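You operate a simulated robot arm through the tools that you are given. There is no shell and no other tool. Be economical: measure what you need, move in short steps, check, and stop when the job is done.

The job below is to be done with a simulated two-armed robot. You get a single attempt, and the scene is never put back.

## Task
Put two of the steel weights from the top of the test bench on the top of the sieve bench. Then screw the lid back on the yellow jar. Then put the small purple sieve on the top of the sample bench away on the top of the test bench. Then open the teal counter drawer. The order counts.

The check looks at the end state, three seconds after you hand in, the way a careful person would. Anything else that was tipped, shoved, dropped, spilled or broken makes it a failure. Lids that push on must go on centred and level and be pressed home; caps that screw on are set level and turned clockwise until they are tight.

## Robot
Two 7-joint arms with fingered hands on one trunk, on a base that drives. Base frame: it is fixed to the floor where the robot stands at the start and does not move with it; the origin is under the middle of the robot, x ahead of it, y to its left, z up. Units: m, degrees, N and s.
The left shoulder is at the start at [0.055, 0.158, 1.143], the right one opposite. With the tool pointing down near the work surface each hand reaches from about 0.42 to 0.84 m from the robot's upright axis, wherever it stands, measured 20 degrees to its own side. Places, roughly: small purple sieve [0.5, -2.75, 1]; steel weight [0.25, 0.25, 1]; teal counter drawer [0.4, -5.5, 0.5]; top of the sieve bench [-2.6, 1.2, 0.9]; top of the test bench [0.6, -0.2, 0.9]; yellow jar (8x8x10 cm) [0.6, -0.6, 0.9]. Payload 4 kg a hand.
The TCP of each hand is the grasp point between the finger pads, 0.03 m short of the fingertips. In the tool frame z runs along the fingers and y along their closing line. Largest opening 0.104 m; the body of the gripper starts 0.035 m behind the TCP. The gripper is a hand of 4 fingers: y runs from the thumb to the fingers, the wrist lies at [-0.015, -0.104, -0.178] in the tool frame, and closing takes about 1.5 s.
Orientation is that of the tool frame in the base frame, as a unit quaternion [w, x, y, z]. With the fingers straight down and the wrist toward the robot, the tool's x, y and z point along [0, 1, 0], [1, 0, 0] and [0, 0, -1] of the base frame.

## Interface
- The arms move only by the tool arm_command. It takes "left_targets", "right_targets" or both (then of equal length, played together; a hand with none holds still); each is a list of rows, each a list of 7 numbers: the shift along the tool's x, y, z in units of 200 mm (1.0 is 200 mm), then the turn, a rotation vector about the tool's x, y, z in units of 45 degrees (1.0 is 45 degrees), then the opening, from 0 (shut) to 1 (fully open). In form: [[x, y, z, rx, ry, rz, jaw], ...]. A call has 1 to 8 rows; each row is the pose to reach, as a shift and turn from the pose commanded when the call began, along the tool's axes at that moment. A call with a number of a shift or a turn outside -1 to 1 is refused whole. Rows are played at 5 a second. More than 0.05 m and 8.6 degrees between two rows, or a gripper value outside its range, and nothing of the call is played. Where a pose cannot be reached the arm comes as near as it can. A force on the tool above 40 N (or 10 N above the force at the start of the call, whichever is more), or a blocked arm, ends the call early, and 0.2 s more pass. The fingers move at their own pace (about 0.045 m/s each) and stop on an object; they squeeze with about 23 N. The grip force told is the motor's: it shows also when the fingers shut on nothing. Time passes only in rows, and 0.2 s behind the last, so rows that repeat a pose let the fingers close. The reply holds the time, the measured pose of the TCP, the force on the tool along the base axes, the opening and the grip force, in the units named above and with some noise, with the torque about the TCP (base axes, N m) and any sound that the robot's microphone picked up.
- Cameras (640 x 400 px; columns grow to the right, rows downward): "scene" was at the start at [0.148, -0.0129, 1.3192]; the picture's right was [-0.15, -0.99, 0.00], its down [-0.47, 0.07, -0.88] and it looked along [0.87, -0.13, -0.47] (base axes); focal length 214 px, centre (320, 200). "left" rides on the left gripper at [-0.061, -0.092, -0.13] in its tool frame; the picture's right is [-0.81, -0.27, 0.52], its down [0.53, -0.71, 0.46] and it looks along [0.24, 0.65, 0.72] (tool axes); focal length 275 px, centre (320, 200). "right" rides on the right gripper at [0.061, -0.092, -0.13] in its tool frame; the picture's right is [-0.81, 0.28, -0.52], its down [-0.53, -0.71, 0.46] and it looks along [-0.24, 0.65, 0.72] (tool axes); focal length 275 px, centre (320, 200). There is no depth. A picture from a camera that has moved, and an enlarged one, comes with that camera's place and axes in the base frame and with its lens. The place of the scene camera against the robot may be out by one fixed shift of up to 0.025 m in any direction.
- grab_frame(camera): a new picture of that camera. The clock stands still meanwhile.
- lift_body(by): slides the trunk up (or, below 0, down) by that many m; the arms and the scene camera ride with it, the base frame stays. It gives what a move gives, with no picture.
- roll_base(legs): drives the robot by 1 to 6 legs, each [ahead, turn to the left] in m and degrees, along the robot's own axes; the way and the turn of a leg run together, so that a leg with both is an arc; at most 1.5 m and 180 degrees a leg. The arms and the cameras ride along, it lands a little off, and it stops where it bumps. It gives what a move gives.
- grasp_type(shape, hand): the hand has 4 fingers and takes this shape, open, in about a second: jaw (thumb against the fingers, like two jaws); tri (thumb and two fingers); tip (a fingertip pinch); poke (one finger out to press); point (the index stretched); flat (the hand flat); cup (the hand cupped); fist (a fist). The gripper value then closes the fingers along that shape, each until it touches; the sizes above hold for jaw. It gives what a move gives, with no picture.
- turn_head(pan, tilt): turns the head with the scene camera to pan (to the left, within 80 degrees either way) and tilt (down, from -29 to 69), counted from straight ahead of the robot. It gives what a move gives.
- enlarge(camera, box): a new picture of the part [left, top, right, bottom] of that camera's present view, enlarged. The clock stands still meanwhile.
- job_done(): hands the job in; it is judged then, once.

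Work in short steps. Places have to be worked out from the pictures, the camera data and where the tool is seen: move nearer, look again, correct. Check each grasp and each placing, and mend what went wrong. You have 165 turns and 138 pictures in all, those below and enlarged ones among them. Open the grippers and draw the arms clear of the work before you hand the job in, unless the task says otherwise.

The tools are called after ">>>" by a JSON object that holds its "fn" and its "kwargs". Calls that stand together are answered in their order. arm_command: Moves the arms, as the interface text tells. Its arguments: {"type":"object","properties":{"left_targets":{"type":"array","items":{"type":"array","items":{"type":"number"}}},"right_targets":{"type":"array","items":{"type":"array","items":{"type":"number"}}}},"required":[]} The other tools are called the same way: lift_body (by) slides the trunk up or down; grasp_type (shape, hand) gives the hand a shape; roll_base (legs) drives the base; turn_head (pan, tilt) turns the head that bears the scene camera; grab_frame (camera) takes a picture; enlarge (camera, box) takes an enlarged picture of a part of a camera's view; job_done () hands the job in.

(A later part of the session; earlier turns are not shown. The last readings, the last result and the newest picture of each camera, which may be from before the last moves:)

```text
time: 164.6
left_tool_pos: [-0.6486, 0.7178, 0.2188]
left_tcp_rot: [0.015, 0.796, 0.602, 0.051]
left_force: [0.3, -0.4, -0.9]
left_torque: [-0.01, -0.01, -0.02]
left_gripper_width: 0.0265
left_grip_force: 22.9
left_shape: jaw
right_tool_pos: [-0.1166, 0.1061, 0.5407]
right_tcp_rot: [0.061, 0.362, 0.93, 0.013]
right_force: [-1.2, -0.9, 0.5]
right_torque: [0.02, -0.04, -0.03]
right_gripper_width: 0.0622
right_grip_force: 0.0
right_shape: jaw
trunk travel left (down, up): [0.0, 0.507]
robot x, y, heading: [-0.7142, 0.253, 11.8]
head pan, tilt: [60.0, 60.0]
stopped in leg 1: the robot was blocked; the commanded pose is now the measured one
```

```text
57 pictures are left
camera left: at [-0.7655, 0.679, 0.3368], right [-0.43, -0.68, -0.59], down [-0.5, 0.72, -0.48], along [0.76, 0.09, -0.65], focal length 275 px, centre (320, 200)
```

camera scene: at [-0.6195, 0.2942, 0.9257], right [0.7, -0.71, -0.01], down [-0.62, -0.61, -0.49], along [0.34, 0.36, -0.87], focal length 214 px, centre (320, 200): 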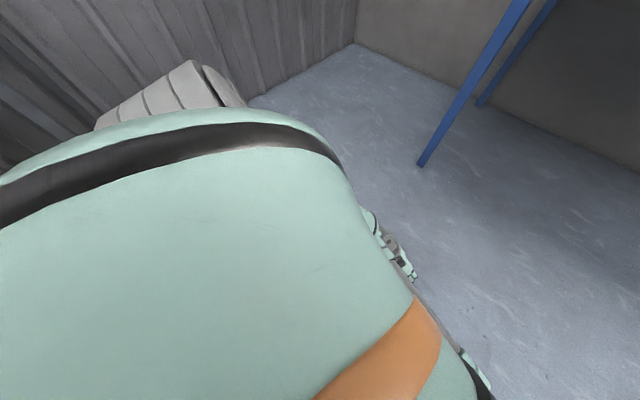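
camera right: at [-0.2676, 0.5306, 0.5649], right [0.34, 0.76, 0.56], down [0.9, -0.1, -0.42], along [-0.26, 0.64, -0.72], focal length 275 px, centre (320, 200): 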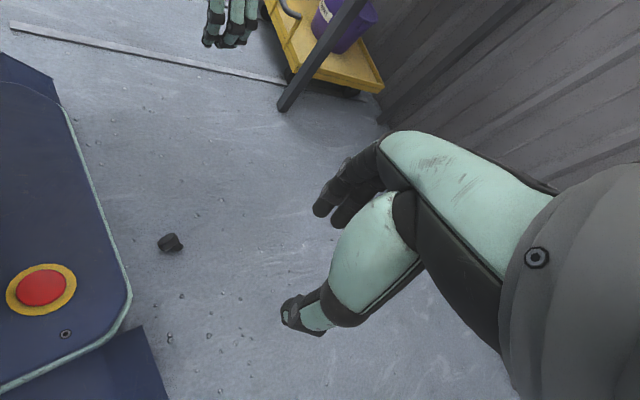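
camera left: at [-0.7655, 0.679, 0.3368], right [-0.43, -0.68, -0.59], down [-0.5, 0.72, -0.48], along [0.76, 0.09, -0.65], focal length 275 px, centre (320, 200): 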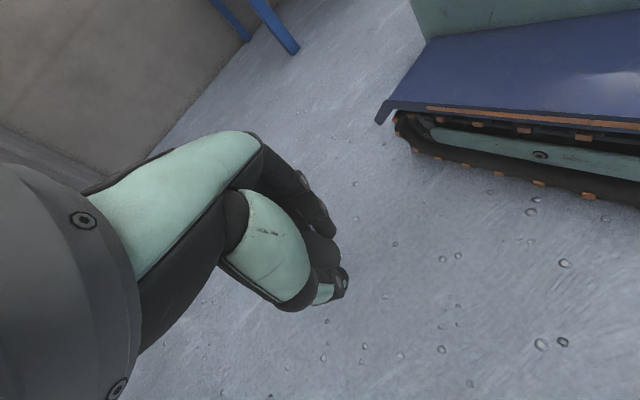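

The lift was refused (limit 0.4) and the low elbow met something. I turn back a little and raise the trunk by 0.4.

>>> {"fn": "roll_base", "kwargs": {"legs": [[0, -12]]}}

>>> {"fn": "lift_body", "kwargs": {"by": 0.4}}

>>> {"fn": "turn_head", "kwargs": {"pan": 70, "tilt": 40}}

>>> {"fn": "grab_frame", "kwargs": {"camera": "scene"}}

```text
time: 165.8
left_tool_pos: [-0.5501, 0.6932, 0.2195]
left_tcp_rot: [0.019, 0.857, 0.513, 0.048]
left_force: [0.5, 0.6, -1.2]
left_torque: [-0.04, 0.03, 0.01]
left_gripper_width: 0.0266
left_grip_force: 23.0
left_shape: jaw
right_tool_pos: [-0.1607, -0.0176, 0.5393]
right_tcp_rot: [0.061, 0.459, 0.887, 0.005]
right_force: [0.0, -0.6, -1.0]
right_torque: [0.01, 0.01, 0.0]
right_gripper_width: 0.0625
right_grip_force: 0.1
right_shape: jaw
trunk travel left (down, up): [0.0, 0.507]
robot x, y, heading: [-0.7129, 0.2575, -0.7]
head pan, tilt: [60.0, 60.0]
```

```text
time: 169.6
left_tool_pos: [-0.5526, 0.6933, 0.6185]
left_tcp_rot: [0.022, 0.856, 0.514, 0.052]
left_force: [0.5, 0.0, -1.0]
left_torque: [0.01, 0.06, -0.01]
left_gripper_width: 0.0268
left_grip_force: 23.2
left_shape: jaw
right_tool_pos: [-0.1656, -0.018, 0.9433]
right_tcp_rot: [0.066, 0.459, 0.886, 0.009]
right_force: [0.4, -0.1, -0.1]
right_torque: [-0.01, -0.05, -0.01]
right_gripper_width: 0.0625
right_grip_force: 0.0
right_shape: jaw
trunk travel left (down, up): [-0.4, 0.107]
robot x, y, heading: [-0.7164, 0.2559, -0.3]
head pan, tilt: [60.0, 60.0]
```

```text
time: 170.4
left_tool_pos: [-0.5529, 0.6933, 0.6182]
left_tcp_rot: [0.022, 0.856, 0.514, 0.052]
left_force: [0.3, -0.7, -1.4]
left_torque: [-0.01, -0.03, 0.02]
left_gripper_width: 0.0266
left_grip_force: 22.7
left_shape: jaw
right_tool_pos: [-0.1662, -0.0172, 0.9433]
right_tcp_rot: [0.065, 0.459, 0.886, 0.008]
right_force: [-0.2, 0.3, -0.6]
right_torque: [-0.01, 0.04, 0.02]
right_gripper_width: 0.0624
right_grip_force: 0.1
right_shape: jaw
trunk travel left (down, up): [-0.4, 0.107]
robot x, y, heading: [-0.7104, 0.2564, -0.3]
head pan, tilt: [70.0, 40.0]
```

```text
56 pictures are left
camera scene: at [-0.6253, 0.3359, 1.351], right [0.94, -0.35, -0.01], down [-0.24, -0.6, -0.76], along [0.26, 0.72, -0.65], focal length 214 px, centre (320, 200)
```

scene: 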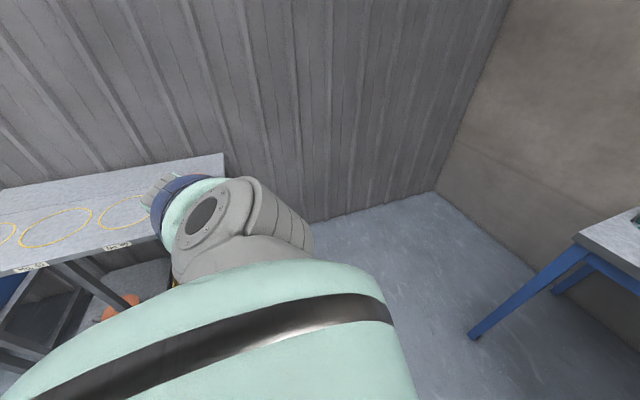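

I turn left toward the bench, now with the arm raised.

>>> {"fn": "roll_base", "kwargs": {"legs": [[0, 90]]}}

>>> {"fn": "turn_head", "kwargs": {"pan": 15, "tilt": 45}}

>>> {"fn": "grab_frame", "kwargs": {"camera": "scene"}}

```text
time: 174.0
left_tool_pos: [-1.1115, 0.5, 0.6189]
left_tcp_rot: [-0.016, 0.329, 0.943, 0.052]
left_force: [0.0, 1.1, -0.6]
left_torque: [-0.04, -0.04, -0.06]
left_gripper_width: 0.0265
left_grip_force: 23.2
left_shape: jaw
right_tool_pos: [-0.3428, 0.7517, 0.9396]
right_tcp_rot: [0.043, -0.214, 0.975, 0.045]
right_force: [-1.0, 0.5, 0.1]
right_torque: [-0.03, -0.01, 0.0]
right_gripper_width: 0.0621
right_grip_force: 0.1
right_shape: jaw
trunk travel left (down, up): [-0.4, 0.107]
robot x, y, heading: [-0.7036, 0.2555, 78.4]
head pan, tilt: [70.0, 40.0]
stopped in leg 1: the robot was blocked; the commanded pose is now the measured one
```

```text
time: 175.2
left_tool_pos: [-1.1138, 0.4923, 0.6198]
left_tcp_rot: [-0.017, 0.328, 0.943, 0.058]
left_force: [-0.5, 0.4, -1.0]
left_torque: [0.01, -0.03, 0.0]
left_gripper_width: 0.0265
left_grip_force: 23.2
left_shape: jaw
right_tool_pos: [-0.3433, 0.7418, 0.9455]
right_tcp_rot: [0.045, -0.213, 0.975, 0.051]
right_force: [0.3, 0.3, -0.4]
right_torque: [-0.01, -0.01, -0.01]
right_gripper_width: 0.0624
right_grip_force: 0.0
right_shape: jaw
trunk travel left (down, up): [-0.4, 0.107]
robot x, y, heading: [-0.7033, 0.2559, 78.3]
head pan, tilt: [15.0, 45.0]
```

```text
55 pictures are left
camera scene: at [-0.6884, 0.3798, 1.3436], right [1.0, 0.06, 0.0], down [0.04, -0.71, -0.7], along [-0.04, 0.7, -0.71], focal length 214 px, centre (320, 200)
```

scene: 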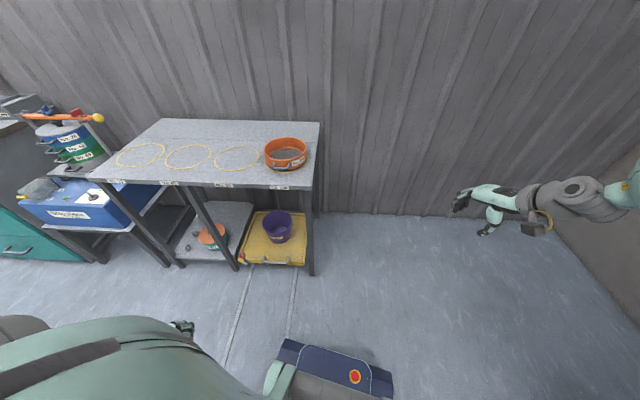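

Everything on the bench is in place. I raise the hand and start yawing it, then bring the trunk up.

>>> {"fn": "arm_command", "kwargs": {"left_targets": [[0, 0, -0.13, 0, 0, 0.14, 0], [0, 0, -0.26, 0, 0, 0.28, 0], [0, 0, -0.39, 0, 0, 0.42, 0], [0, 0, -0.52, 0, 0, 0.56, 0], [0, 0, -0.65, 0, 0, 0.7, 0], [0, 0, -0.78, 0, 0, 0.85, 0], [0, 0, -0.9, 0, 0, 1.0, 0]]}}

>>> {"fn": "lift_body", "kwargs": {"by": 0.1}}

>>> {"fn": "roll_base", "kwargs": {"legs": [[0.13, 0], [0, 11]]}}

```text
time: 176.8
left_tool_pos: [-1.1151, 0.4711, 0.7987]
left_tcp_rot: [-0.038, 0.665, 0.744, 0.046]
left_force: [-0.6, -0.1, -0.4]
left_torque: [0.02, -0.02, 0.01]
left_gripper_width: 0.025
left_grip_force: 22.8
left_shape: jaw
left hand out of reach, approached as far as the arm can: row 2
right_tool_pos: [-0.3442, 0.7412, 0.9473]
right_tcp_rot: [0.047, -0.214, 0.974, 0.052]
right_force: [0.2, 0.1, -0.4]
right_torque: [-0.01, 0.01, 0.01]
right_gripper_width: 0.0624
right_grip_force: 0.1
right_shape: jaw
trunk travel left (down, up): [-0.4, 0.107]
robot x, y, heading: [-0.7037, 0.2556, 78.1]
head pan, tilt: [15.0, 45.0]
```

```text
time: 178.1
left_tool_pos: [-1.1145, 0.4712, 0.9002]
left_tcp_rot: [-0.038, 0.665, 0.745, 0.047]
left_force: [0.0, 0.0, -0.9]
left_torque: [0.0, 0.02, -0.03]
left_gripper_width: 0.0249
left_grip_force: 22.6
left_shape: jaw
right_tool_pos: [-0.3439, 0.7413, 1.0475]
right_tcp_rot: [0.046, -0.214, 0.974, 0.05]
right_force: [0.0, 0.1, 0.5]
right_torque: [-0.01, -0.01, -0.02]
right_gripper_width: 0.0624
right_grip_force: 0.0
right_shape: jaw
trunk travel left (down, up): [-0.5, 0.007]
robot x, y, heading: [-0.7064, 0.2572, 78.4]
head pan, tilt: [15.0, 45.0]
```

```text
time: 180.5
left_tool_pos: [-1.1207, 0.5396, 0.8979]
left_tcp_rot: [-0.038, 0.589, 0.806, 0.033]
left_force: [-0.1, -0.5, -1.4]
left_torque: [0.01, 0.03, -0.05]
left_gripper_width: 0.0249
left_grip_force: 22.9
left_shape: jaw
right_tool_pos: [-0.4162, 0.9532, 1.0332]
right_tcp_rot: [0.035, -0.307, 0.95, 0.043]
right_force: [-0.3, -1.1, -0.1]
right_torque: [0.02, -0.01, 0.0]
right_gripper_width: 0.0625
right_grip_force: 0.1
right_shape: jaw
trunk travel left (down, up): [-0.5, 0.007]
robot x, y, heading: [-0.6704, 0.3845, 88.4]
head pan, tilt: [15.0, 45.0]
stopped in leg 2: the robot was blocked; the commanded pose is now the measured one
```

The grip is loosening slowly (0.025 m), so I move promptly over the bench while pitching the fingers forward.

>>> {"fn": "arm_command", "kwargs": {"left_targets": [[0.171, 0.086, -0.05, 0, 0.11, 0, 0], [0.343, 0.172, -0.1, 0, 0.22, 0, 0], [0.514, 0.258, -0.1, 0, 0.33, 0, 0], [0.686, 0.344, -0.1, 0, 0.44, 0, 0], [0.857, 0.43, -0.1, 0, 0.55, 0, 0]]}}

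```text
time: 181.7
left_tool_pos: [-1.0915, 0.729, 0.9358]
left_tcp_rot: [-0.209, 0.568, 0.781, 0.158]
left_force: [-0.5, -0.5, -1.7]
left_torque: [0.0, 0.02, 0.02]
left_gripper_width: 0.0248
left_grip_force: 23.1
left_shape: jaw
right_tool_pos: [-0.4165, 0.9581, 1.033]
right_tcp_rot: [0.037, -0.306, 0.95, 0.043]
right_force: [0.2, -0.9, -0.3]
right_torque: [-0.01, 0.0, -0.03]
right_gripper_width: 0.0622
right_grip_force: 0.1
right_shape: jaw
trunk travel left (down, up): [-0.5, 0.007]
robot x, y, heading: [-0.6693, 0.3878, 88.7]
head pan, tilt: [15.0, 45.0]
```

Good. I continue inward with more pitch and finish the yaw.

>>> {"fn": "arm_command", "kwargs": {"left_targets": [[0.148, 0.087, 0.088, -0.04, 0.12, 0.07, 0], [0.296, 0.173, 0.175, -0.08, 0.24, 0.14, 0], [0.444, 0.26, 0.263, -0.12, 0.36, 0.21, 0], [0.592, 0.346, 0.35, -0.16, 0.48, 0.28, 0], [0.74, 0.433, 0.438, -0.2, 0.6, 0.35, 0]]}}

>>> {"fn": "grab_frame", "kwargs": {"camera": "scene"}}

```text
time: 182.9
left_tool_pos: [-1.059, 0.9173, 0.9331]
left_tcp_rot: [-0.358, 0.632, 0.611, 0.316]
left_force: [0.4, -0.4, -1.7]
left_torque: [-0.01, -0.01, 0.01]
left_gripper_width: 0.025
left_grip_force: 22.7
left_shape: jaw
right_tool_pos: [-0.4155, 0.9573, 1.0308]
right_tcp_rot: [0.035, -0.306, 0.95, 0.043]
right_force: [-0.3, 0.2, -0.8]
right_torque: [0.0, 0.05, -0.02]
right_gripper_width: 0.0625
right_grip_force: 0.1
right_shape: jaw
trunk travel left (down, up): [-0.5, 0.007]
robot x, y, heading: [-0.6681, 0.3879, 88.7]
head pan, tilt: [15.0, 45.0]
```

```text
54 pictures are left
camera scene: at [-0.6773, 0.4781, 1.4463], right [0.97, 0.23, 0.0], down [0.17, -0.68, -0.72], along [-0.17, 0.7, -0.7], focal length 214 px, centre (320, 200)
```

scene: 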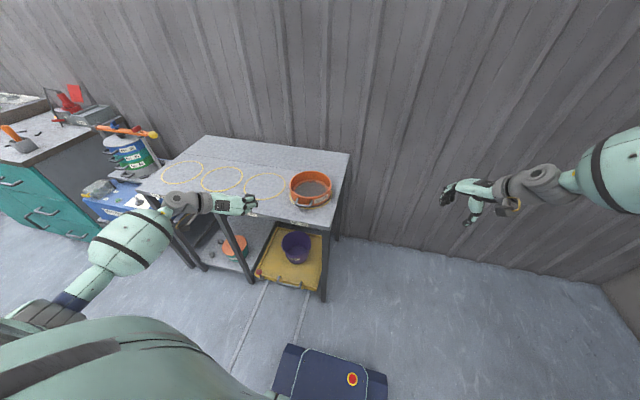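

The hand is over the near edge, pitched 57°. I check the weight in the hand.

>>> {"fn": "enlarge", "kwargs": {"camera": "scene", "box": [190, 170, 280, 230]}}

```text
6.67 times, centred on (235, 200) of scene
camera zoom: at [-0.6773, 0.4781, 1.4463], right [0.97, 0.23, 0.0], down [0.17, -0.68, -0.72], along [-0.17, 0.7, -0.7], focal length 1430 px, centre (887, 200)
```

zoom: 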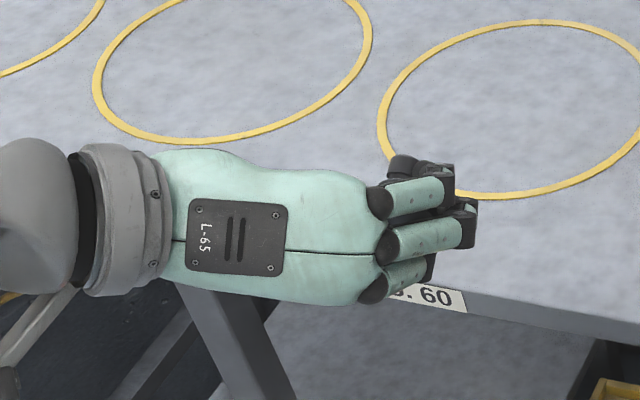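

To stand B up I'll use a pinch-and-tip with the right hand later. For that B should lie with its knob pointing to the robot's left, so I un-pitch the left hand while moving further over the bench.

>>> {"fn": "arm_command", "kwargs": {"left_targets": [[0.055, 0, 0.083, 0, -0.167, 0, 0], [0.11, 0, 0.167, 0, -0.333, 0, 0], [0.165, 0, 0.25, 0, -0.5, 0, 0], [0.22, 0, 0.333, 0, -0.667, 0, 0], [0.275, 0, 0.417, 0, -0.833, 0, 0], [0.33, 0, 0.5, 0, -1.0, 0, 0]]}}

>>> {"fn": "arm_command", "kwargs": {"left_targets": [[0, 0, 0, 0, -0.04, -0.143, 0], [0, 0, 0, 0, -0.08, -0.286, 0], [0, 0, 0, 0, -0.12, -0.429, 0], [0, 0, 0, 0, -0.16, -0.571, 0], [0, 0, 0, 0, -0.2, -0.714, 0], [0, 0, 0, 0, -0.24, -0.857, 0], [0, 0, 0, 0, -0.27, -1.0, 0]]}}

```text
time: 184.3
left_tool_pos: [-1.0201, 1.0451, 0.954]
left_tcp_rot: [-0.114, 0.725, 0.676, 0.071]
left_force: [0.6, 0.3, -1.4]
left_torque: [-0.01, -0.03, 0.0]
left_gripper_width: 0.0248
left_grip_force: 22.8
left_shape: jaw
right_tool_pos: [-0.4108, 0.9709, 1.0233]
right_tcp_rot: [0.029, -0.303, 0.952, 0.036]
right_force: [0.9, 1.1, -0.1]
right_torque: [-0.04, 0.0, 0.0]
right_gripper_width: 0.0627
right_grip_force: 0.2
right_shape: jaw
trunk travel left (down, up): [-0.5, 0.007]
robot x, y, heading: [-0.6709, 0.3904, 88.6]
head pan, tilt: [15.0, 45.0]
stopped in row 6 (left hand): the arm was blocked; the commanded pose is now the measured one
```

```text
time: 184.9
left_tool_pos: [-1.0191, 1.0503, 0.9487]
left_tcp_rot: [-0.089, 0.668, 0.736, 0.059]
left_force: [-0.8, -0.3, -0.9]
left_torque: [0.0, -0.03, -0.01]
left_gripper_width: 0.0245
left_grip_force: 22.6
left_shape: jaw
right_tool_pos: [-0.4066, 0.9814, 1.0162]
right_tcp_rot: [0.025, -0.295, 0.955, 0.032]
right_force: [0.4, 0.1, 0.8]
right_torque: [-0.02, -0.02, 0.02]
right_gripper_width: 0.0623
right_grip_force: 0.0
right_shape: jaw
trunk travel left (down, up): [-0.5, 0.007]
robot x, y, heading: [-0.6714, 0.3875, 88.6]
head pan, tilt: [15.0, 45.0]
stopped in row 2 (left hand): the arm was blocked; the commanded pose is now the measured one
```

The arm is blocked by something. I look.

>>> {"fn": "grab_frame", "kwargs": {"camera": "scene"}}

```text
52 pictures are left
camera scene: at [-0.6753, 0.4776, 1.4464], right [0.97, 0.23, 0.0], down [0.16, -0.68, -0.72], along [-0.17, 0.7, -0.7], focal length 214 px, centre (320, 200)
```

scene: 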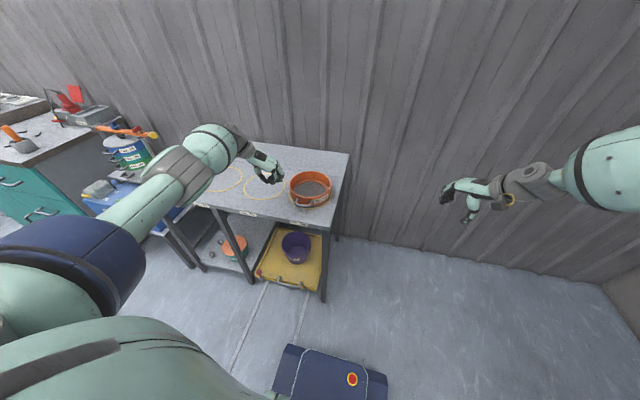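

I lay B down here first on the bench (safe and flat), then I'll reposition. Lowering to just above the surface.

>>> {"fn": "arm_command", "kwargs": {"left_targets": [[0, 0, 0.13, 0, 0, 0, 0], [0, 0, 0.26, 0, 0, 0, 0], [0, 0, 0.38, 0, 0, 0, 0], [0, 0, 0.46, 0, 0, 0, 0], [0, 0, 0.5, 0, 0, 0, 0]]}}

>>> {"fn": "enlarge", "kwargs": {"camera": "scene", "box": [220, 150, 340, 230]}}

```text
time: 186.1
left_tool_pos: [-1.0061, 1.0338, 0.8876]
left_tcp_rot: [-0.088, 0.667, 0.737, 0.059]
left_force: [-0.2, 0.7, -0.9]
left_torque: [-0.06, -0.02, 0.02]
left_gripper_width: 0.0246
left_grip_force: 23.3
left_shape: jaw
left hand out of reach, approached as far as the arm can: row 1, 2, 3, 4, 5
right_tool_pos: [-0.4085, 0.9796, 1.0174]
right_tcp_rot: [0.027, -0.296, 0.954, 0.032]
right_force: [0.2, -0.8, 0.3]
right_torque: [0.0, 0.0, 0.02]
right_gripper_width: 0.0621
right_grip_force: 0.2
right_shape: jaw
trunk travel left (down, up): [-0.5, 0.007]
robot x, y, heading: [-0.6716, 0.3885, 88.3]
head pan, tilt: [15.0, 45.0]
```

```text
5.00 times, centred on (280, 190) of scene
camera zoom: at [-0.6771, 0.4764, 1.4465], right [0.97, 0.23, 0.0], down [0.17, -0.68, -0.72], along [-0.17, 0.7, -0.7], focal length 1072 px, centre (520, 250)
```

zoom: 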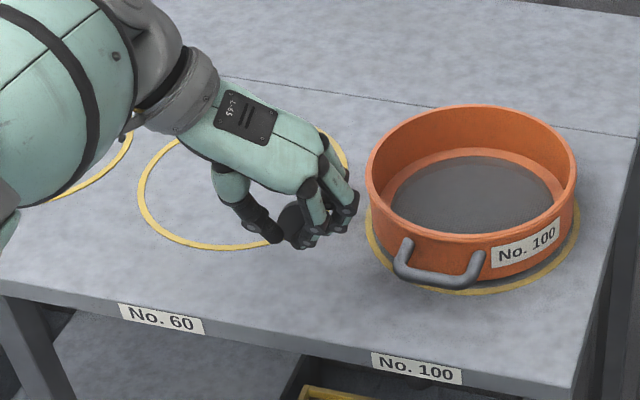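

The arm is at its limit, so I lower the trunk 4 cm instead to bring B to the surface.

>>> {"fn": "lift_body", "kwargs": {"by": -0.04}}

>>> {"fn": "arm_command", "kwargs": {"left_targets": [[0, 0, 0, 0, 0, 0, 0.3], [0, 0, 0, 0, 0, 0, 0.5], [0, 0, 0, 0, 0, 0, 0.5], [0, 0, 0, 0, 0, 0, 0.5]]}}

>>> {"fn": "enlarge", "kwargs": {"camera": "scene", "box": [240, 165, 320, 220]}}

```text
time: 186.9
left_tool_pos: [-1.0069, 1.0345, 0.8477]
left_tcp_rot: [-0.088, 0.668, 0.737, 0.059]
left_force: [0.7, -0.4, -1.3]
left_torque: [-0.02, 0.0, 0.0]
left_gripper_width: 0.0247
left_grip_force: 23.0
left_shape: jaw
right_tool_pos: [-0.4076, 0.9809, 0.9781]
right_tcp_rot: [0.026, -0.296, 0.954, 0.033]
right_force: [0.7, 0.5, 0.8]
right_torque: [0.0, -0.04, -0.01]
right_gripper_width: 0.0624
right_grip_force: 0.0
right_shape: jaw
trunk travel left (down, up): [-0.46, 0.047]
robot x, y, heading: [-0.6663, 0.3844, 88.6]
head pan, tilt: [15.0, 45.0]
```

```text
time: 187.9
left_tool_pos: [-1.0075, 1.0338, 0.8498]
left_tcp_rot: [-0.088, 0.668, 0.737, 0.059]
left_force: [-0.6, 0.6, -0.5]
left_torque: [0.03, 0.01, -0.02]
left_gripper_width: 0.0518
left_grip_force: 0.1
left_shape: jaw
right_tool_pos: [-0.4076, 0.9818, 0.9777]
right_tcp_rot: [0.026, -0.297, 0.954, 0.032]
right_force: [-0.4, 0.5, -0.3]
right_torque: [0.01, -0.02, 0.0]
right_gripper_width: 0.0625
right_grip_force: 0.0
right_shape: jaw
trunk travel left (down, up): [-0.46, 0.047]
robot x, y, heading: [-0.6686, 0.3883, 88.5]
head pan, tilt: [15.0, 45.0]
```

```text
7.27 times, centred on (280, 192) of scene
camera zoom: at [-0.6769, 0.4774, 1.4072], right [0.97, 0.23, 0.0], down [0.17, -0.68, -0.72], along [-0.17, 0.7, -0.7], focal length 1560 px, centre (611, 254)
```

zoom: 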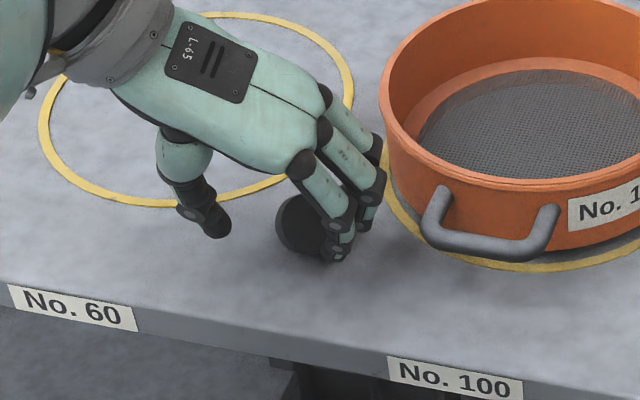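

B lies safely on the bench, base toward me. I raise the left hand and reposition the robot so B is straight ahead.

>>> {"fn": "arm_command", "kwargs": {"left_targets": [[0, 0, -0.2, 0, 0, 0, 0.5], [0, 0, -0.4, 0, 0, 0, 0.5], [0, 0, -0.6, 0, 0, 0, 0.5], [0, 0, -0.8, 0, 0, 0, 0.5]]}}

>>> {"fn": "roll_base", "kwargs": {"legs": [[-0.3, 0], [0, 90], [0.43, 0], [0, -90], [0.2, 0]]}}

>>> {"fn": "turn_head", "kwargs": {"pan": -5, "tilt": 50}}

>>> {"fn": "grab_frame", "kwargs": {"camera": "scene"}}

```text
time: 188.9
left_tool_pos: [-1.0021, 1.006, 0.9997]
left_tcp_rot: [-0.087, 0.669, 0.736, 0.057]
left_force: [0.3, -0.8, 0.1]
left_torque: [0.01, -0.01, -0.03]
left_gripper_width: 0.0515
left_grip_force: 0.0
left_shape: jaw
right_tool_pos: [-0.4078, 0.9789, 0.98]
right_tcp_rot: [0.025, -0.297, 0.954, 0.033]
right_force: [0.6, -0.3, 0.0]
right_torque: [-0.01, -0.03, -0.01]
right_gripper_width: 0.0624
right_grip_force: 0.1
right_shape: jaw
trunk travel left (down, up): [-0.46, 0.047]
robot x, y, heading: [-0.6677, 0.3865, 88.6]
head pan, tilt: [15.0, 45.0]
```

```text
time: 189.9
left_tool_pos: [-0.9972, 0.9796, 0.9839]
left_tcp_rot: [-0.079, 0.671, 0.736, 0.045]
left_force: [0.3, -1.0, 0.9]
left_torque: [-0.05, -0.01, -0.01]
left_gripper_width: 0.0516
left_grip_force: 0.0
left_shape: jaw
right_tool_pos: [-0.4149, 0.9584, 0.9746]
right_tcp_rot: [0.004, -0.292, 0.956, 0.023]
right_force: [0.1, -0.5, -0.6]
right_torque: [-0.01, 0.06, -0.02]
right_gripper_width: 0.0624
right_grip_force: 0.1
right_shape: jaw
trunk travel left (down, up): [-0.46, 0.047]
robot x, y, heading: [-0.6694, 0.3416, 88.1]
head pan, tilt: [15.0, 45.0]
stopped in leg 1: the robot was blocked; the commanded pose is now the measured one
```

```text
time: 190.8
left_tool_pos: [-1.0012, 0.9773, 0.985]
left_tcp_rot: [-0.079, 0.671, 0.736, 0.048]
left_force: [-0.2, 0.8, 0.2]
left_torque: [0.02, -0.03, -0.01]
left_gripper_width: 0.0519
left_grip_force: 0.0
left_shape: jaw
right_tool_pos: [-0.4183, 0.9562, 0.979]
right_tcp_rot: [0.006, -0.292, 0.956, 0.025]
right_force: [-0.7, 0.9, 0.7]
right_torque: [-0.04, 0.03, 0.04]
right_gripper_width: 0.0623
right_grip_force: 0.1
right_shape: jaw
trunk travel left (down, up): [-0.46, 0.047]
robot x, y, heading: [-0.6681, 0.3438, 88.3]
head pan, tilt: [-5.0, 50.0]
```

```text
49 pictures are left
camera scene: at [-0.6516, 0.4235, 1.4005], right [0.99, -0.12, 0.0], down [-0.09, -0.75, -0.66], along [0.08, 0.65, -0.76], focal length 214 px, centre (320, 200)
```

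scene: 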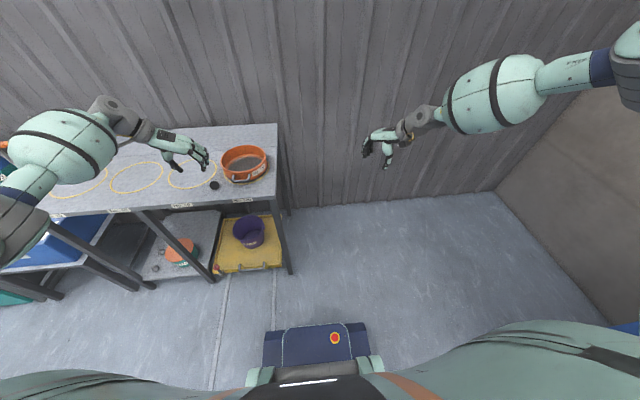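

Backing is blocked after 4 cm. I look to the left-rear for what the elbow or base may be touching.

>>> {"fn": "turn_head", "kwargs": {"pan": 80, "tilt": 50}}

>>> {"fn": "grab_frame", "kwargs": {"camera": "scene"}}

>>> {"fn": "turn_head", "kwargs": {"pan": -80, "tilt": 50}}

>>> {"fn": "grab_frame", "kwargs": {"camera": "scene"}}

```text
time: 192.4
left_tool_pos: [-0.9981, 0.9801, 0.9847]
left_tcp_rot: [-0.079, 0.671, 0.736, 0.047]
left_force: [0.2, -0.7, -0.1]
left_torque: [0.04, -0.02, -0.03]
left_gripper_width: 0.0521
left_grip_force: 0.0
left_shape: jaw
right_tool_pos: [-0.4158, 0.9575, 0.9781]
right_tcp_rot: [0.005, -0.292, 0.956, 0.026]
right_force: [0.0, 0.0, 0.4]
right_torque: [-0.01, -0.01, -0.03]
right_gripper_width: 0.0626
right_grip_force: 0.0
right_shape: jaw
trunk travel left (down, up): [-0.46, 0.047]
robot x, y, heading: [-0.6731, 0.3349, 88.3]
head pan, tilt: [80.0, 50.0]
```

```text
48 pictures are left
camera scene: at [-0.7343, 0.3649, 1.3994], right [0.2, 0.98, 0.01], down [0.75, -0.15, -0.65], along [-0.63, 0.14, -0.76], focal length 214 px, centre (320, 200)
```

scene: 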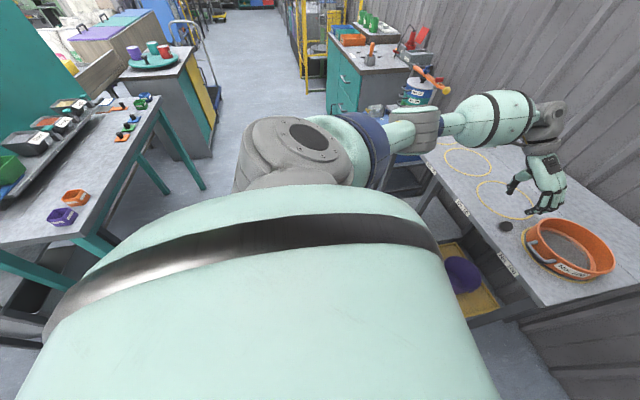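

```text
time: 194.8
left_tool_pos: [-1.0001, 0.9787, 0.9845]
left_tcp_rot: [-0.079, 0.67, 0.736, 0.047]
left_force: [0.3, 0.7, 0.1]
left_torque: [0.0, 0.02, 0.01]
left_gripper_width: 0.0518
left_grip_force: 0.0
left_shape: jaw
right_tool_pos: [-0.4166, 0.9598, 0.9778]
right_tcp_rot: [0.005, -0.292, 0.956, 0.025]
right_force: [-0.4, -0.1, 0.1]
right_torque: [0.01, -0.01, -0.01]
right_gripper_width: 0.0624
right_grip_force: 0.1
right_shape: jaw
trunk travel left (down, up): [-0.46, 0.047]
robot x, y, heading: [-0.6689, 0.3371, 88.6]
head pan, tilt: [-80.0, 50.0]
```

```text
47 pictures are left
camera scene: at [-0.5825, 0.3604, 1.3993], right [0.15, -0.99, -0.01], down [-0.76, -0.1, -0.64], along [0.64, 0.1, -0.76], focal length 214 px, centre (320, 200)
```

scene: 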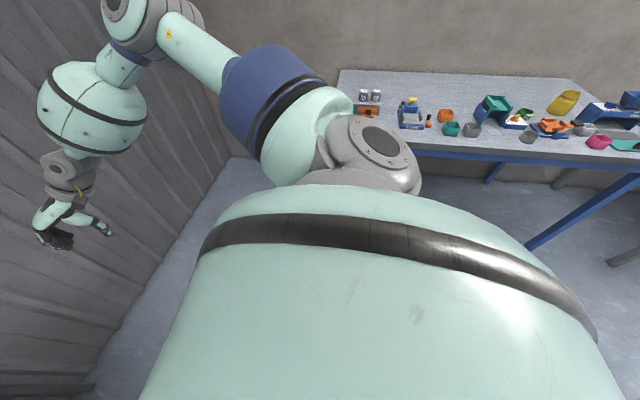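

Nothing obvious is touching. I try a smaller backward move again.

>>> {"fn": "roll_base", "kwargs": {"legs": [[-0.1, 0]]}}

```text
time: 196.0
left_tool_pos: [-1.0038, 0.8868, 0.9791]
left_tcp_rot: [-0.076, 0.67, 0.737, 0.043]
left_force: [0.1, 0.2, 0.2]
left_torque: [-0.07, 0.01, -0.03]
left_gripper_width: 0.0519
left_grip_force: 0.1
left_shape: jaw
right_tool_pos: [-0.42, 0.8573, 0.9586]
right_tcp_rot: [0.0, -0.294, 0.956, 0.009]
right_force: [0.2, 1.1, -1.6]
right_torque: [-0.06, -0.01, 0.0]
right_gripper_width: 0.0623
right_grip_force: 0.2
right_shape: jaw
trunk travel left (down, up): [-0.46, 0.047]
robot x, y, heading: [-0.6718, 0.2401, 88.7]
head pan, tilt: [-80.0, 50.0]
```

That worked. I tuck the left arm in, then shift the robot left to face B.

>>> {"fn": "arm_command", "kwargs": {"left_targets": [[-0.1, 0.2, -0.04, 0, 0, 0, 0.5], [-0.2, 0.4, -0.08, 0, 0, 0, 0.5], [-0.3, 0.6, -0.12, 0, 0, 0, 0.5], [-0.4, 0.8, -0.16, 0, 0, 0, 0.5], [-0.5, 1.0, -0.2, 0, 0, 0, 0.5]]}}

>>> {"fn": "roll_base", "kwargs": {"legs": [[-0.1, 0], [0, 85], [0.37, 0], [0, -83]]}}

```text
time: 197.2
left_tool_pos: [-0.7914, 0.7989, 0.9969]
left_tcp_rot: [-0.078, 0.669, 0.738, 0.045]
left_force: [0.2, 0.6, -0.2]
left_torque: [0.02, 0.02, -0.02]
left_gripper_width: 0.052
left_grip_force: 0.0
left_shape: jaw
right_tool_pos: [-0.418, 0.8538, 0.96]
right_tcp_rot: [0.0, -0.294, 0.956, 0.011]
right_force: [-0.6, -0.5, -0.7]
right_torque: [0.01, -0.01, 0.01]
right_gripper_width: 0.0623
right_grip_force: 0.0
right_shape: jaw
trunk travel left (down, up): [-0.46, 0.047]
robot x, y, heading: [-0.673, 0.2397, 89.1]
head pan, tilt: [-80.0, 50.0]
```

```text
time: 199.9
left_tool_pos: [-1.0247, 0.5642, 1.0118]
left_tcp_rot: [-0.095, 0.482, 0.87, 0.034]
left_force: [-0.4, -0.3, 0.6]
left_torque: [-0.01, -0.03, 0.0]
left_gripper_width: 0.0519
left_grip_force: 0.1
left_shape: jaw
right_tool_pos: [-0.7101, 0.7812, 0.981]
right_tcp_rot: [-0.002, -0.503, 0.864, 0.026]
right_force: [-0.1, -0.7, 0.3]
right_torque: [0.02, -0.02, 0.0]
right_gripper_width: 0.0621
right_grip_force: 0.1
right_shape: jaw
trunk travel left (down, up): [-0.46, 0.047]
robot x, y, heading: [-0.671, 0.142, 115.1]
head pan, tilt: [-80.0, 50.0]
stopped in leg 2: the robot was blocked; the commanded pose is now the measured one
```

Likely the rear of the robot is near the teal bench. I drive forward first, then turn where there is room.

>>> {"fn": "roll_base", "kwargs": {"legs": [[0.2, 0], [0, 55], [0.3, 0], [0, -80]]}}

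>>> {"fn": "turn_head", "kwargs": {"pan": 0, "tilt": 50}}

>>> {"fn": "grab_frame", "kwargs": {"camera": "scene"}}

```text
time: 202.9
left_tool_pos: [-1.2422, 0.5303, 1.0246]
left_tcp_rot: [-0.111, 0.271, 0.956, 0.017]
left_force: [-0.3, 0.9, -0.9]
left_torque: [0.01, -0.02, -0.01]
left_gripper_width: 0.0521
left_grip_force: 0.1
left_shape: jaw
right_tool_pos: [-1.0545, 0.8724, 0.9934]
right_tcp_rot: [-0.013, -0.683, 0.73, 0.033]
right_force: [-0.9, -0.1, -0.1]
right_torque: [0.01, -0.04, 0.02]
right_gripper_width: 0.0621
right_grip_force: 0.0
right_shape: jaw
trunk travel left (down, up): [-0.46, 0.047]
robot x, y, heading: [-0.7501, 0.3219, 141.5]
head pan, tilt: [-80.0, 50.0]
stopped in leg 2: the robot was blocked; the commanded pose is now the measured one
```

```text
time: 204.4
left_tool_pos: [-1.2395, 0.5319, 1.0246]
left_tcp_rot: [-0.111, 0.271, 0.956, 0.017]
left_force: [0.2, 0.8, 0.5]
left_torque: [-0.02, 0.0, 0.03]
left_gripper_width: 0.0519
left_grip_force: 0.0
left_shape: jaw
right_tool_pos: [-1.0521, 0.8718, 0.9946]
right_tcp_rot: [-0.014, -0.683, 0.73, 0.035]
right_force: [0.1, 0.0, 0.3]
right_torque: [-0.03, -0.05, -0.04]
right_gripper_width: 0.0623
right_grip_force: 0.0
right_shape: jaw
trunk travel left (down, up): [-0.46, 0.047]
robot x, y, heading: [-0.7527, 0.3263, 141.4]
head pan, tilt: [0.0, 50.0]
```

```text
46 pictures are left
camera scene: at [-0.8396, 0.4041, 1.3972], right [0.62, 0.78, 0.0], down [0.61, -0.48, -0.63], along [-0.49, 0.39, -0.77], focal length 214 px, centre (320, 200)
```

scene: 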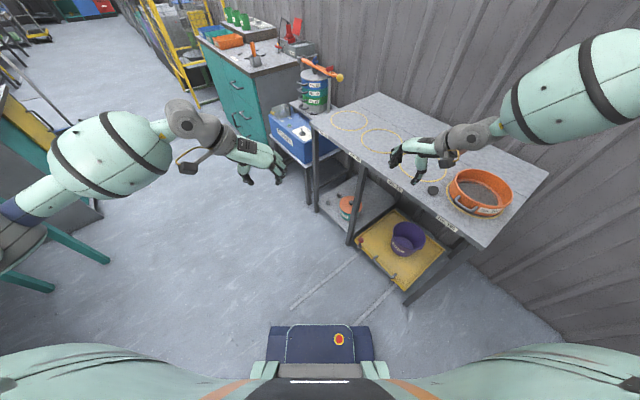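

The blockage seems to be low floor rails by the yellow cart at the base's front corner. I back away and use the lane at y≈0.18 that worked before.

>>> {"fn": "roll_base", "kwargs": {"legs": [[-0.2, 0], [0, 39]]}}

```text
time: 207.8
left_tool_pos: [-1.1074, 0.0559, 1.0246]
left_tcp_rot: [-0.109, -0.063, 0.992, -0.022]
left_force: [-0.2, 0.8, -0.8]
left_torque: [0.05, -0.04, 0.0]
left_gripper_width: 0.0519
left_grip_force: 0.0
left_shape: jaw
right_tool_pos: [-1.1748, 0.4402, 0.9938]
right_tcp_rot: [0.027, 0.889, -0.456, -0.024]
right_force: [0.2, 0.8, 0.6]
right_torque: [0.0, 0.01, 0.01]
right_gripper_width: 0.0621
right_grip_force: 0.1
right_shape: jaw
trunk travel left (down, up): [-0.46, 0.047]
robot x, y, heading: [-0.5934, 0.2059, -179.8]
head pan, tilt: [0.0, 50.0]
```

>>> {"fn": "roll_base", "kwargs": {"legs": [[0.47, 0], [0, -90]]}}

>>> {"fn": "enlarge", "kwargs": {"camera": "scene", "box": [220, 60, 480, 240]}}

```text
time: 208.6
left_tool_pos: [-1.0699, 0.0513, 1.0448]
left_tcp_rot: [-0.131, -0.062, 0.989, -0.02]
left_force: [1.1, -0.3, 0.6]
left_torque: [-0.03, 0.02, -0.03]
left_gripper_width: 0.052
left_grip_force: 0.0
left_shape: jaw
right_tool_pos: [-1.1416, 0.4373, 1.0189]
right_tcp_rot: [0.036, 0.888, -0.457, -0.04]
right_force: [0.0, 1.0, 0.2]
right_torque: [-0.04, -0.03, 0.02]
right_gripper_width: 0.0623
right_grip_force: 0.1
right_shape: jaw
trunk travel left (down, up): [-0.46, 0.047]
robot x, y, heading: [-0.6024, 0.2095, -179.8]
head pan, tilt: [0.0, 50.0]
stopped in leg 1: the robot was blocked; the commanded pose is now the measured one
```

```text
2.22 times, centred on (350, 150) of scene
camera zoom: at [-0.7154, 0.2063, 1.3974], right [-0.01, 1.0, 0.0], down [0.77, 0.01, -0.63], along [-0.63, 0.0, -0.77], focal length 477 px, centre (253, 311)
```

zoom: 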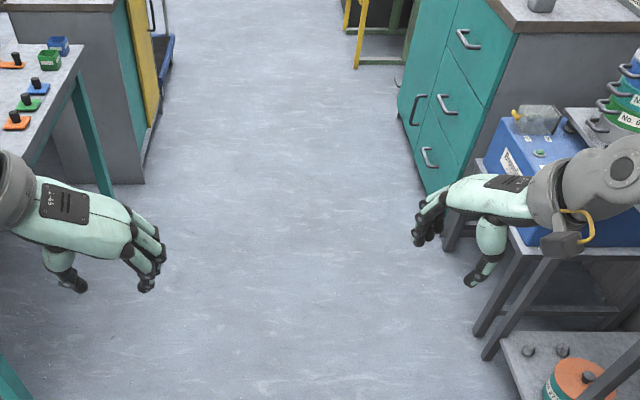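

Nothing is in the way here; the earlier retry worked, so the stop may come from body sway. I retry.

>>> {"fn": "roll_base", "kwargs": {"legs": [[0.45, 0]]}}

```text
time: 211.3
left_tool_pos: [-1.5249, 0.0496, 1.0435]
left_tcp_rot: [-0.132, -0.062, 0.989, -0.02]
left_force: [-0.3, 0.0, 0.8]
left_torque: [0.01, 0.0, 0.0]
left_gripper_width: 0.052
left_grip_force: 0.0
left_shape: jaw
right_tool_pos: [-1.5966, 0.4358, 1.0162]
right_tcp_rot: [0.036, 0.888, -0.456, -0.039]
right_force: [-0.3, -0.3, 0.1]
right_torque: [0.02, 0.0, 0.01]
right_gripper_width: 0.0623
right_grip_force: 0.1
right_shape: jaw
trunk travel left (down, up): [-0.46, 0.047]
robot x, y, heading: [-1.0546, 0.2072, -179.8]
head pan, tilt: [0.0, 50.0]
```

Moving works again. I turn to face the bench and drive up to it.

>>> {"fn": "roll_base", "kwargs": {"legs": [[0, -90]]}}

>>> {"fn": "roll_base", "kwargs": {"legs": [[0.2, 0]]}}

>>> {"fn": "enlarge", "kwargs": {"camera": "scene", "box": [250, 100, 430, 220]}}

```text
time: 212.2
left_tool_pos: [-1.4899, 0.0594, 1.0592]
left_tcp_rot: [-0.149, -0.052, 0.987, -0.018]
left_force: [0.2, 0.4, 0.0]
left_torque: [-0.04, 0.02, -0.02]
left_gripper_width: 0.0519
left_grip_force: 0.1
left_shape: jaw
right_tool_pos: [-1.5536, 0.4479, 1.0374]
right_tcp_rot: [0.048, 0.881, -0.467, -0.055]
right_force: [0.3, 0.4, -0.5]
right_torque: [-0.03, 0.03, -0.01]
right_gripper_width: 0.062
right_grip_force: 0.0
right_shape: jaw
trunk travel left (down, up): [-0.46, 0.047]
robot x, y, heading: [-1.0551, 0.2038, 179.1]
head pan, tilt: [0.0, 50.0]
stopped in leg 1: the robot was blocked; the commanded pose is now the measured one
```

```text
time: 213.8
left_tool_pos: [-1.6987, 0.0569, 1.0567]
left_tcp_rot: [-0.145, -0.054, 0.988, -0.018]
left_force: [0.4, -0.1, -0.6]
left_torque: [0.0, -0.01, 0.0]
left_gripper_width: 0.0519
left_grip_force: 0.0
left_shape: jaw
right_tool_pos: [-1.7652, 0.4456, 1.0337]
right_tcp_rot: [0.046, 0.883, -0.463, -0.051]
right_force: [-0.1, 0.1, -0.3]
right_torque: [0.0, -0.01, 0.03]
right_gripper_width: 0.0625
right_grip_force: 0.0
right_shape: jaw
trunk travel left (down, up): [-0.46, 0.047]
robot x, y, heading: [-1.2592, 0.205, 179.5]
head pan, tilt: [0.0, 50.0]
```

```text
3.33 times, centred on (340, 160) of scene
camera zoom: at [-1.3789, 0.2079, 1.3967], right [0.01, 1.0, 0.0], down [0.78, 0.0, -0.63], along [-0.63, 0.0, -0.78], focal length 715 px, centre (253, 333)
```

zoom: 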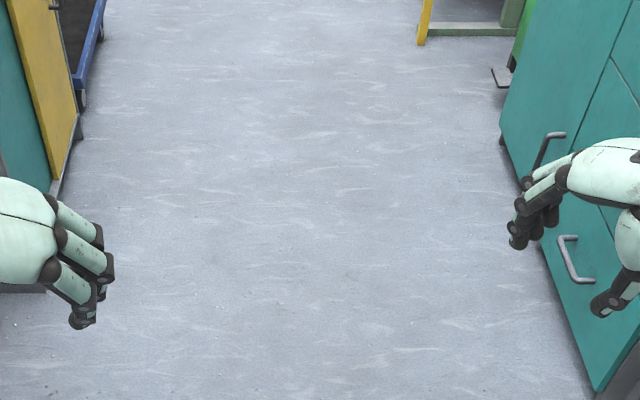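

The turn was refused but the drive went through. I reverse and try the turn again, one step at a time.

>>> {"fn": "roll_base", "kwargs": {"legs": [[-0.18, 0]]}}

>>> {"fn": "roll_base", "kwargs": {"legs": [[0, -90]]}}

```text
time: 215.3
left_tool_pos: [-1.5153, 0.0581, 1.0594]
left_tcp_rot: [-0.147, -0.055, 0.987, -0.019]
left_force: [-0.1, -0.1, -0.4]
left_torque: [-0.02, -0.01, 0.03]
left_gripper_width: 0.0518
left_grip_force: 0.1
left_shape: jaw
right_tool_pos: [-1.5811, 0.4462, 1.0356]
right_tcp_rot: [0.046, 0.883, -0.465, -0.054]
right_force: [-0.5, 0.1, 0.7]
right_torque: [-0.01, -0.03, 0.03]
right_gripper_width: 0.0625
right_grip_force: 0.1
right_shape: jaw
trunk travel left (down, up): [-0.46, 0.047]
robot x, y, heading: [-1.0814, 0.2069, 179.3]
head pan, tilt: [0.0, 50.0]
```

```text
time: 219.5
left_tool_pos: [-1.2216, 0.6309, 1.0627]
left_tcp_rot: [-0.12, 0.663, 0.732, 0.097]
left_force: [-0.2, -0.5, -0.5]
left_torque: [-0.05, -0.03, 0.01]
left_gripper_width: 0.0517
left_grip_force: 0.0
left_shape: jaw
right_tool_pos: [-0.8329, 0.693, 1.0416]
right_tcp_rot: [0.007, -0.289, 0.954, 0.077]
right_force: [0.0, 0.6, 0.2]
right_torque: [-0.03, 0.05, -0.01]
right_gripper_width: 0.0624
right_grip_force: 0.1
right_shape: jaw
trunk travel left (down, up): [-0.46, 0.047]
robot x, y, heading: [-1.0922, 0.2051, 88.7]
head pan, tilt: [0.0, 50.0]
```

Now facing the bench. I drive forward and look at B.

>>> {"fn": "roll_base", "kwargs": {"legs": [[0.2, 0]]}}

>>> {"fn": "enlarge", "kwargs": {"camera": "scene", "box": [240, 100, 440, 230]}}

```text
time: 221.1
left_tool_pos: [-1.2165, 0.8212, 1.0667]
left_tcp_rot: [-0.122, 0.663, 0.732, 0.098]
left_force: [-1.2, -0.6, -0.1]
left_torque: [0.05, 0.05, -0.02]
left_gripper_width: 0.0518
left_grip_force: 0.2
left_shape: jaw
right_tool_pos: [-0.8269, 0.884, 1.0448]
right_tcp_rot: [0.008, -0.29, 0.954, 0.08]
right_force: [0.1, 0.2, 1.3]
right_torque: [-0.02, -0.02, 0.01]
right_gripper_width: 0.0626
right_grip_force: 0.0
right_shape: jaw
trunk travel left (down, up): [-0.46, 0.047]
robot x, y, heading: [-1.0859, 0.4026, 88.5]
head pan, tilt: [0.0, 50.0]
```

```text
3.08 times, centred on (340, 165) of scene
camera zoom: at [-1.0766, 0.4851, 1.4008], right [1.0, -0.02, 0.0], down [-0.02, -0.75, -0.66], along [0.02, 0.66, -0.75], focal length 660 px, centre (258, 308)
```

zoom: 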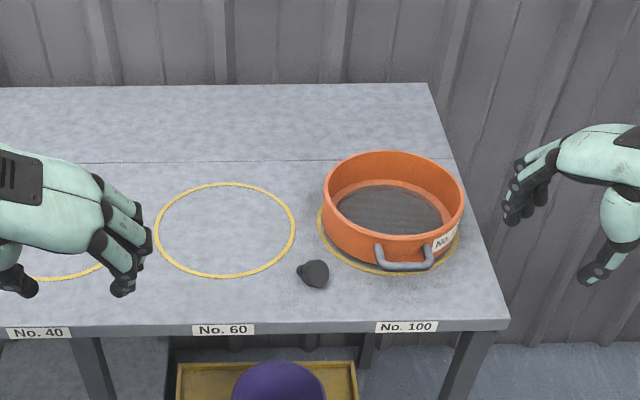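

B now seems to lie with its knob to the left – just what I want for the right hand. I zoom in.

>>> {"fn": "enlarge", "kwargs": {"camera": "scene", "box": [322, 172, 358, 196]}}

```text
16.00 times, centred on (340, 184) of scene
camera zoom: at [-1.0766, 0.4851, 1.4008], right [1.0, -0.02, 0.0], down [-0.02, -0.75, -0.66], along [0.02, 0.66, -0.75], focal length 3432 px, centre (0, 456)
```

zoom: 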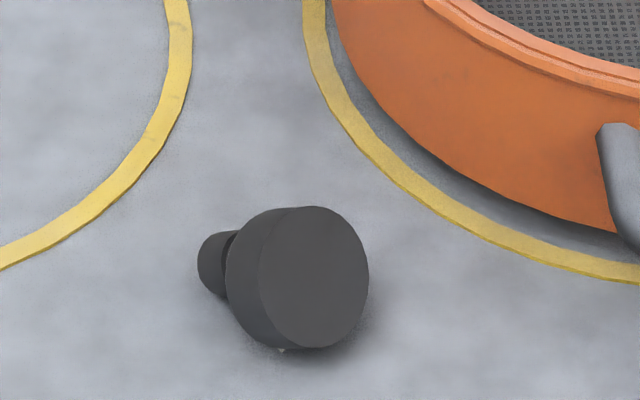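

B's knob points to bearing ≈135° and lies at (-1.008, 1.067). I bring the right hand over it, levelled, with its closing line across the knob (bearing 45°).

>>> {"fn": "arm_command", "kwargs": {"right_targets": [[0.017, 0.09, 0.012, 0.027, 0.011, 0.143, 0.5], [0.034, 0.18, 0.025, 0.054, 0.023, 0.286, 0.5], [0.05, 0.27, 0.037, 0.081, 0.034, 0.429, 0.5], [0.067, 0.36, 0.05, 0.109, 0.046, 0.571, 0.5], [0.084, 0.45, 0.062, 0.136, 0.057, 0.714, 0.5], [0.101, 0.54, 0.075, 0.163, 0.069, 0.857, 0.5], [0.118, 0.63, 0.087, 0.19, 0.08, 1.0, 0.5]]}}

```text
time: 222.7
left_tool_pos: [-1.2174, 0.8393, 1.0593]
left_tcp_rot: [-0.116, 0.664, 0.733, 0.092]
left_force: [0.0, 0.5, -0.1]
left_torque: [0.01, -0.01, -0.01]
left_gripper_width: 0.0521
left_grip_force: 0.1
left_shape: jaw
right_tool_pos: [-0.9158, 0.9895, 1.0372]
right_tcp_rot: [-0.031, 0.096, 0.995, -0.01]
right_force: [-0.3, -0.6, 0.1]
right_torque: [-0.03, -0.02, -0.03]
right_gripper_width: 0.0523
right_grip_force: 0.2
right_shape: jaw
right hand out of reach, approached as far as the arm can: row 7
trunk travel left (down, up): [-0.46, 0.047]
robot x, y, heading: [-1.0904, 0.4026, 88.6]
head pan, tilt: [0.0, 50.0]
```

The right wrist's yaw stops near bearing 79°. That is close enough – closing will align the knob. I move over the knob and partly down.

>>> {"fn": "arm_command", "kwargs": {"right_targets": [[0.126, 0.076, 0.131, 0, 0, 0, 0.5], [0.253, 0.153, 0.263, 0, 0, 0, 0.5], [0.379, 0.229, 0.394, 0, 0, 0, 0.5], [0.505, 0.305, 0.525, 0, 0, 0, 0.5]]}}

>>> {"fn": "enlarge", "kwargs": {"camera": "right", "box": [200, 150, 440, 320]}}

```text
time: 223.7
left_tool_pos: [-1.2162, 0.8379, 1.0597]
left_tcp_rot: [-0.117, 0.664, 0.733, 0.092]
left_force: [0.1, -0.3, 1.1]
left_torque: [-0.03, 0.02, -0.03]
left_gripper_width: 0.052
left_grip_force: 0.0
left_shape: jaw
right_tool_pos: [-0.9065, 0.9847, 1.0193]
right_tcp_rot: [-0.031, 0.097, 0.995, -0.009]
right_force: [-0.3, 0.0, 0.9]
right_torque: [0.03, 0.0, 0.03]
right_gripper_width: 0.0525
right_grip_force: 0.0
right_shape: jaw
right hand out of reach, approached as far as the arm can: row 1, 2, 3, 4
trunk travel left (down, up): [-0.46, 0.047]
robot x, y, heading: [-1.0911, 0.3983, 88.5]
head pan, tilt: [0.0, 50.0]
```

```text
2.35 times, centred on (320, 235) of right
camera zoom: at [-0.976, 0.9099, 1.156], right [0.88, 0.12, 0.46], down [0.36, -0.81, -0.47], along [0.32, 0.58, -0.75], focal length 648 px, centre (320, 118)
```

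zoom: 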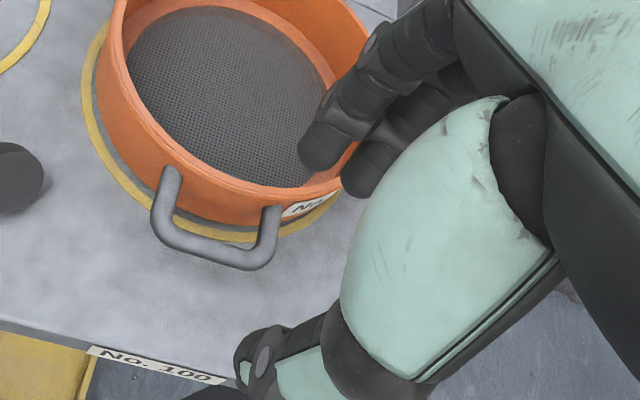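

The right wrist can't turn enough. I try another way: the left hand in a fingertip pinch, whose natural yaw fits this knob direction. I clear the right hand, change the left's shape, and yaw and level it.

>>> {"fn": "grasp_type", "kwargs": {"hand": "left", "shape": "tip"}}

>>> {"fn": "arm_command", "kwargs": {"left_targets": [[0.0, 0.03, 0, 0, -0.055, -0.125, 0.6], [0.0, 0.06, 0, 0, -0.11, -0.25, 0.6], [0.0, 0.09, 0, 0, -0.165, -0.375, 0.6], [0.0, 0.12, 0, 0, -0.22, -0.5, 0.6], [0.0, 0.15, 0, 0, -0.275, -0.62, 0.6], [0.0, 0.18, 0, 0, -0.33, -0.75, 0.6], [0.0, 0.2, 0, 0, -0.38, -0.87, 0.6]], "right_targets": [[-0.15, 0, -0.05, 0, 0, -0.03, 0.5], [-0.3, 0, -0.1, 0, 0, -0.06, 0.5], [-0.45, 0, -0.15, 0, 0, -0.1, 0.5], [-0.6, 0, -0.2, 0, 0, -0.15, 0.5], [-0.75, 0, -0.25, 0, 0, -0.2, 0.5], [-0.9, 0, -0.3, 0, 0, -0.25, 0.5], [-1.0, 0, -0.3, 0, 0, -0.3, 0.5]]}}

>>> {"fn": "grab_frame", "kwargs": {"camera": "left"}}

```text
time: 224.6
left_tool_pos: [-1.2163, 0.8381, 1.0588]
left_tcp_rot: [-0.117, 0.664, 0.733, 0.09]
left_force: [0.3, -0.4, 0.5]
left_torque: [0.01, -0.03, -0.01]
left_gripper_width: 0.1036
left_grip_force: 0.0
left_shape: tip
right_tool_pos: [-0.9064, 0.9842, 1.0206]
right_tcp_rot: [-0.031, 0.096, 0.995, -0.01]
right_force: [-0.1, 0.0, -0.3]
right_torque: [0.01, 0.0, -0.04]
right_gripper_width: 0.0524
right_grip_force: 0.0
right_shape: jaw
trunk travel left (down, up): [-0.46, 0.047]
robot x, y, heading: [-1.0887, 0.4035, 88.5]
head pan, tilt: [0.0, 50.0]
```

```text
time: 226.2
left_tool_pos: [-1.1753, 0.8426, 1.0595]
left_tcp_rot: [0.028, 0.385, 0.922, 0.028]
left_force: [0.1, 0.5, 0.2]
left_torque: [0.01, 0.0, 0.01]
left_gripper_width: 0.063
left_grip_force: 0.2
left_shape: tip
right_tool_pos: [-0.708, 0.9482, 1.0693]
right_tcp_rot: [-0.032, -0.022, 0.999, -0.006]
right_force: [0.2, -0.1, 0.3]
right_torque: [0.0, 0.01, 0.0]
right_gripper_width: 0.0524
right_grip_force: 0.0
right_shape: jaw
trunk travel left (down, up): [-0.46, 0.047]
robot x, y, heading: [-1.0886, 0.4039, 88.5]
head pan, tilt: [0.0, 50.0]
```

```text
40 pictures are left
camera left: at [-1.2067, 0.7307, 1.184], right [0.41, -0.76, -0.51], down [-0.85, -0.11, -0.52], along [0.34, 0.65, -0.68], focal length 275 px, centre (320, 200)
```

left: 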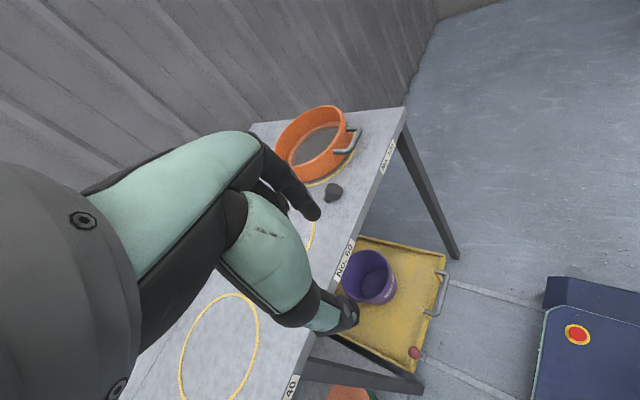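

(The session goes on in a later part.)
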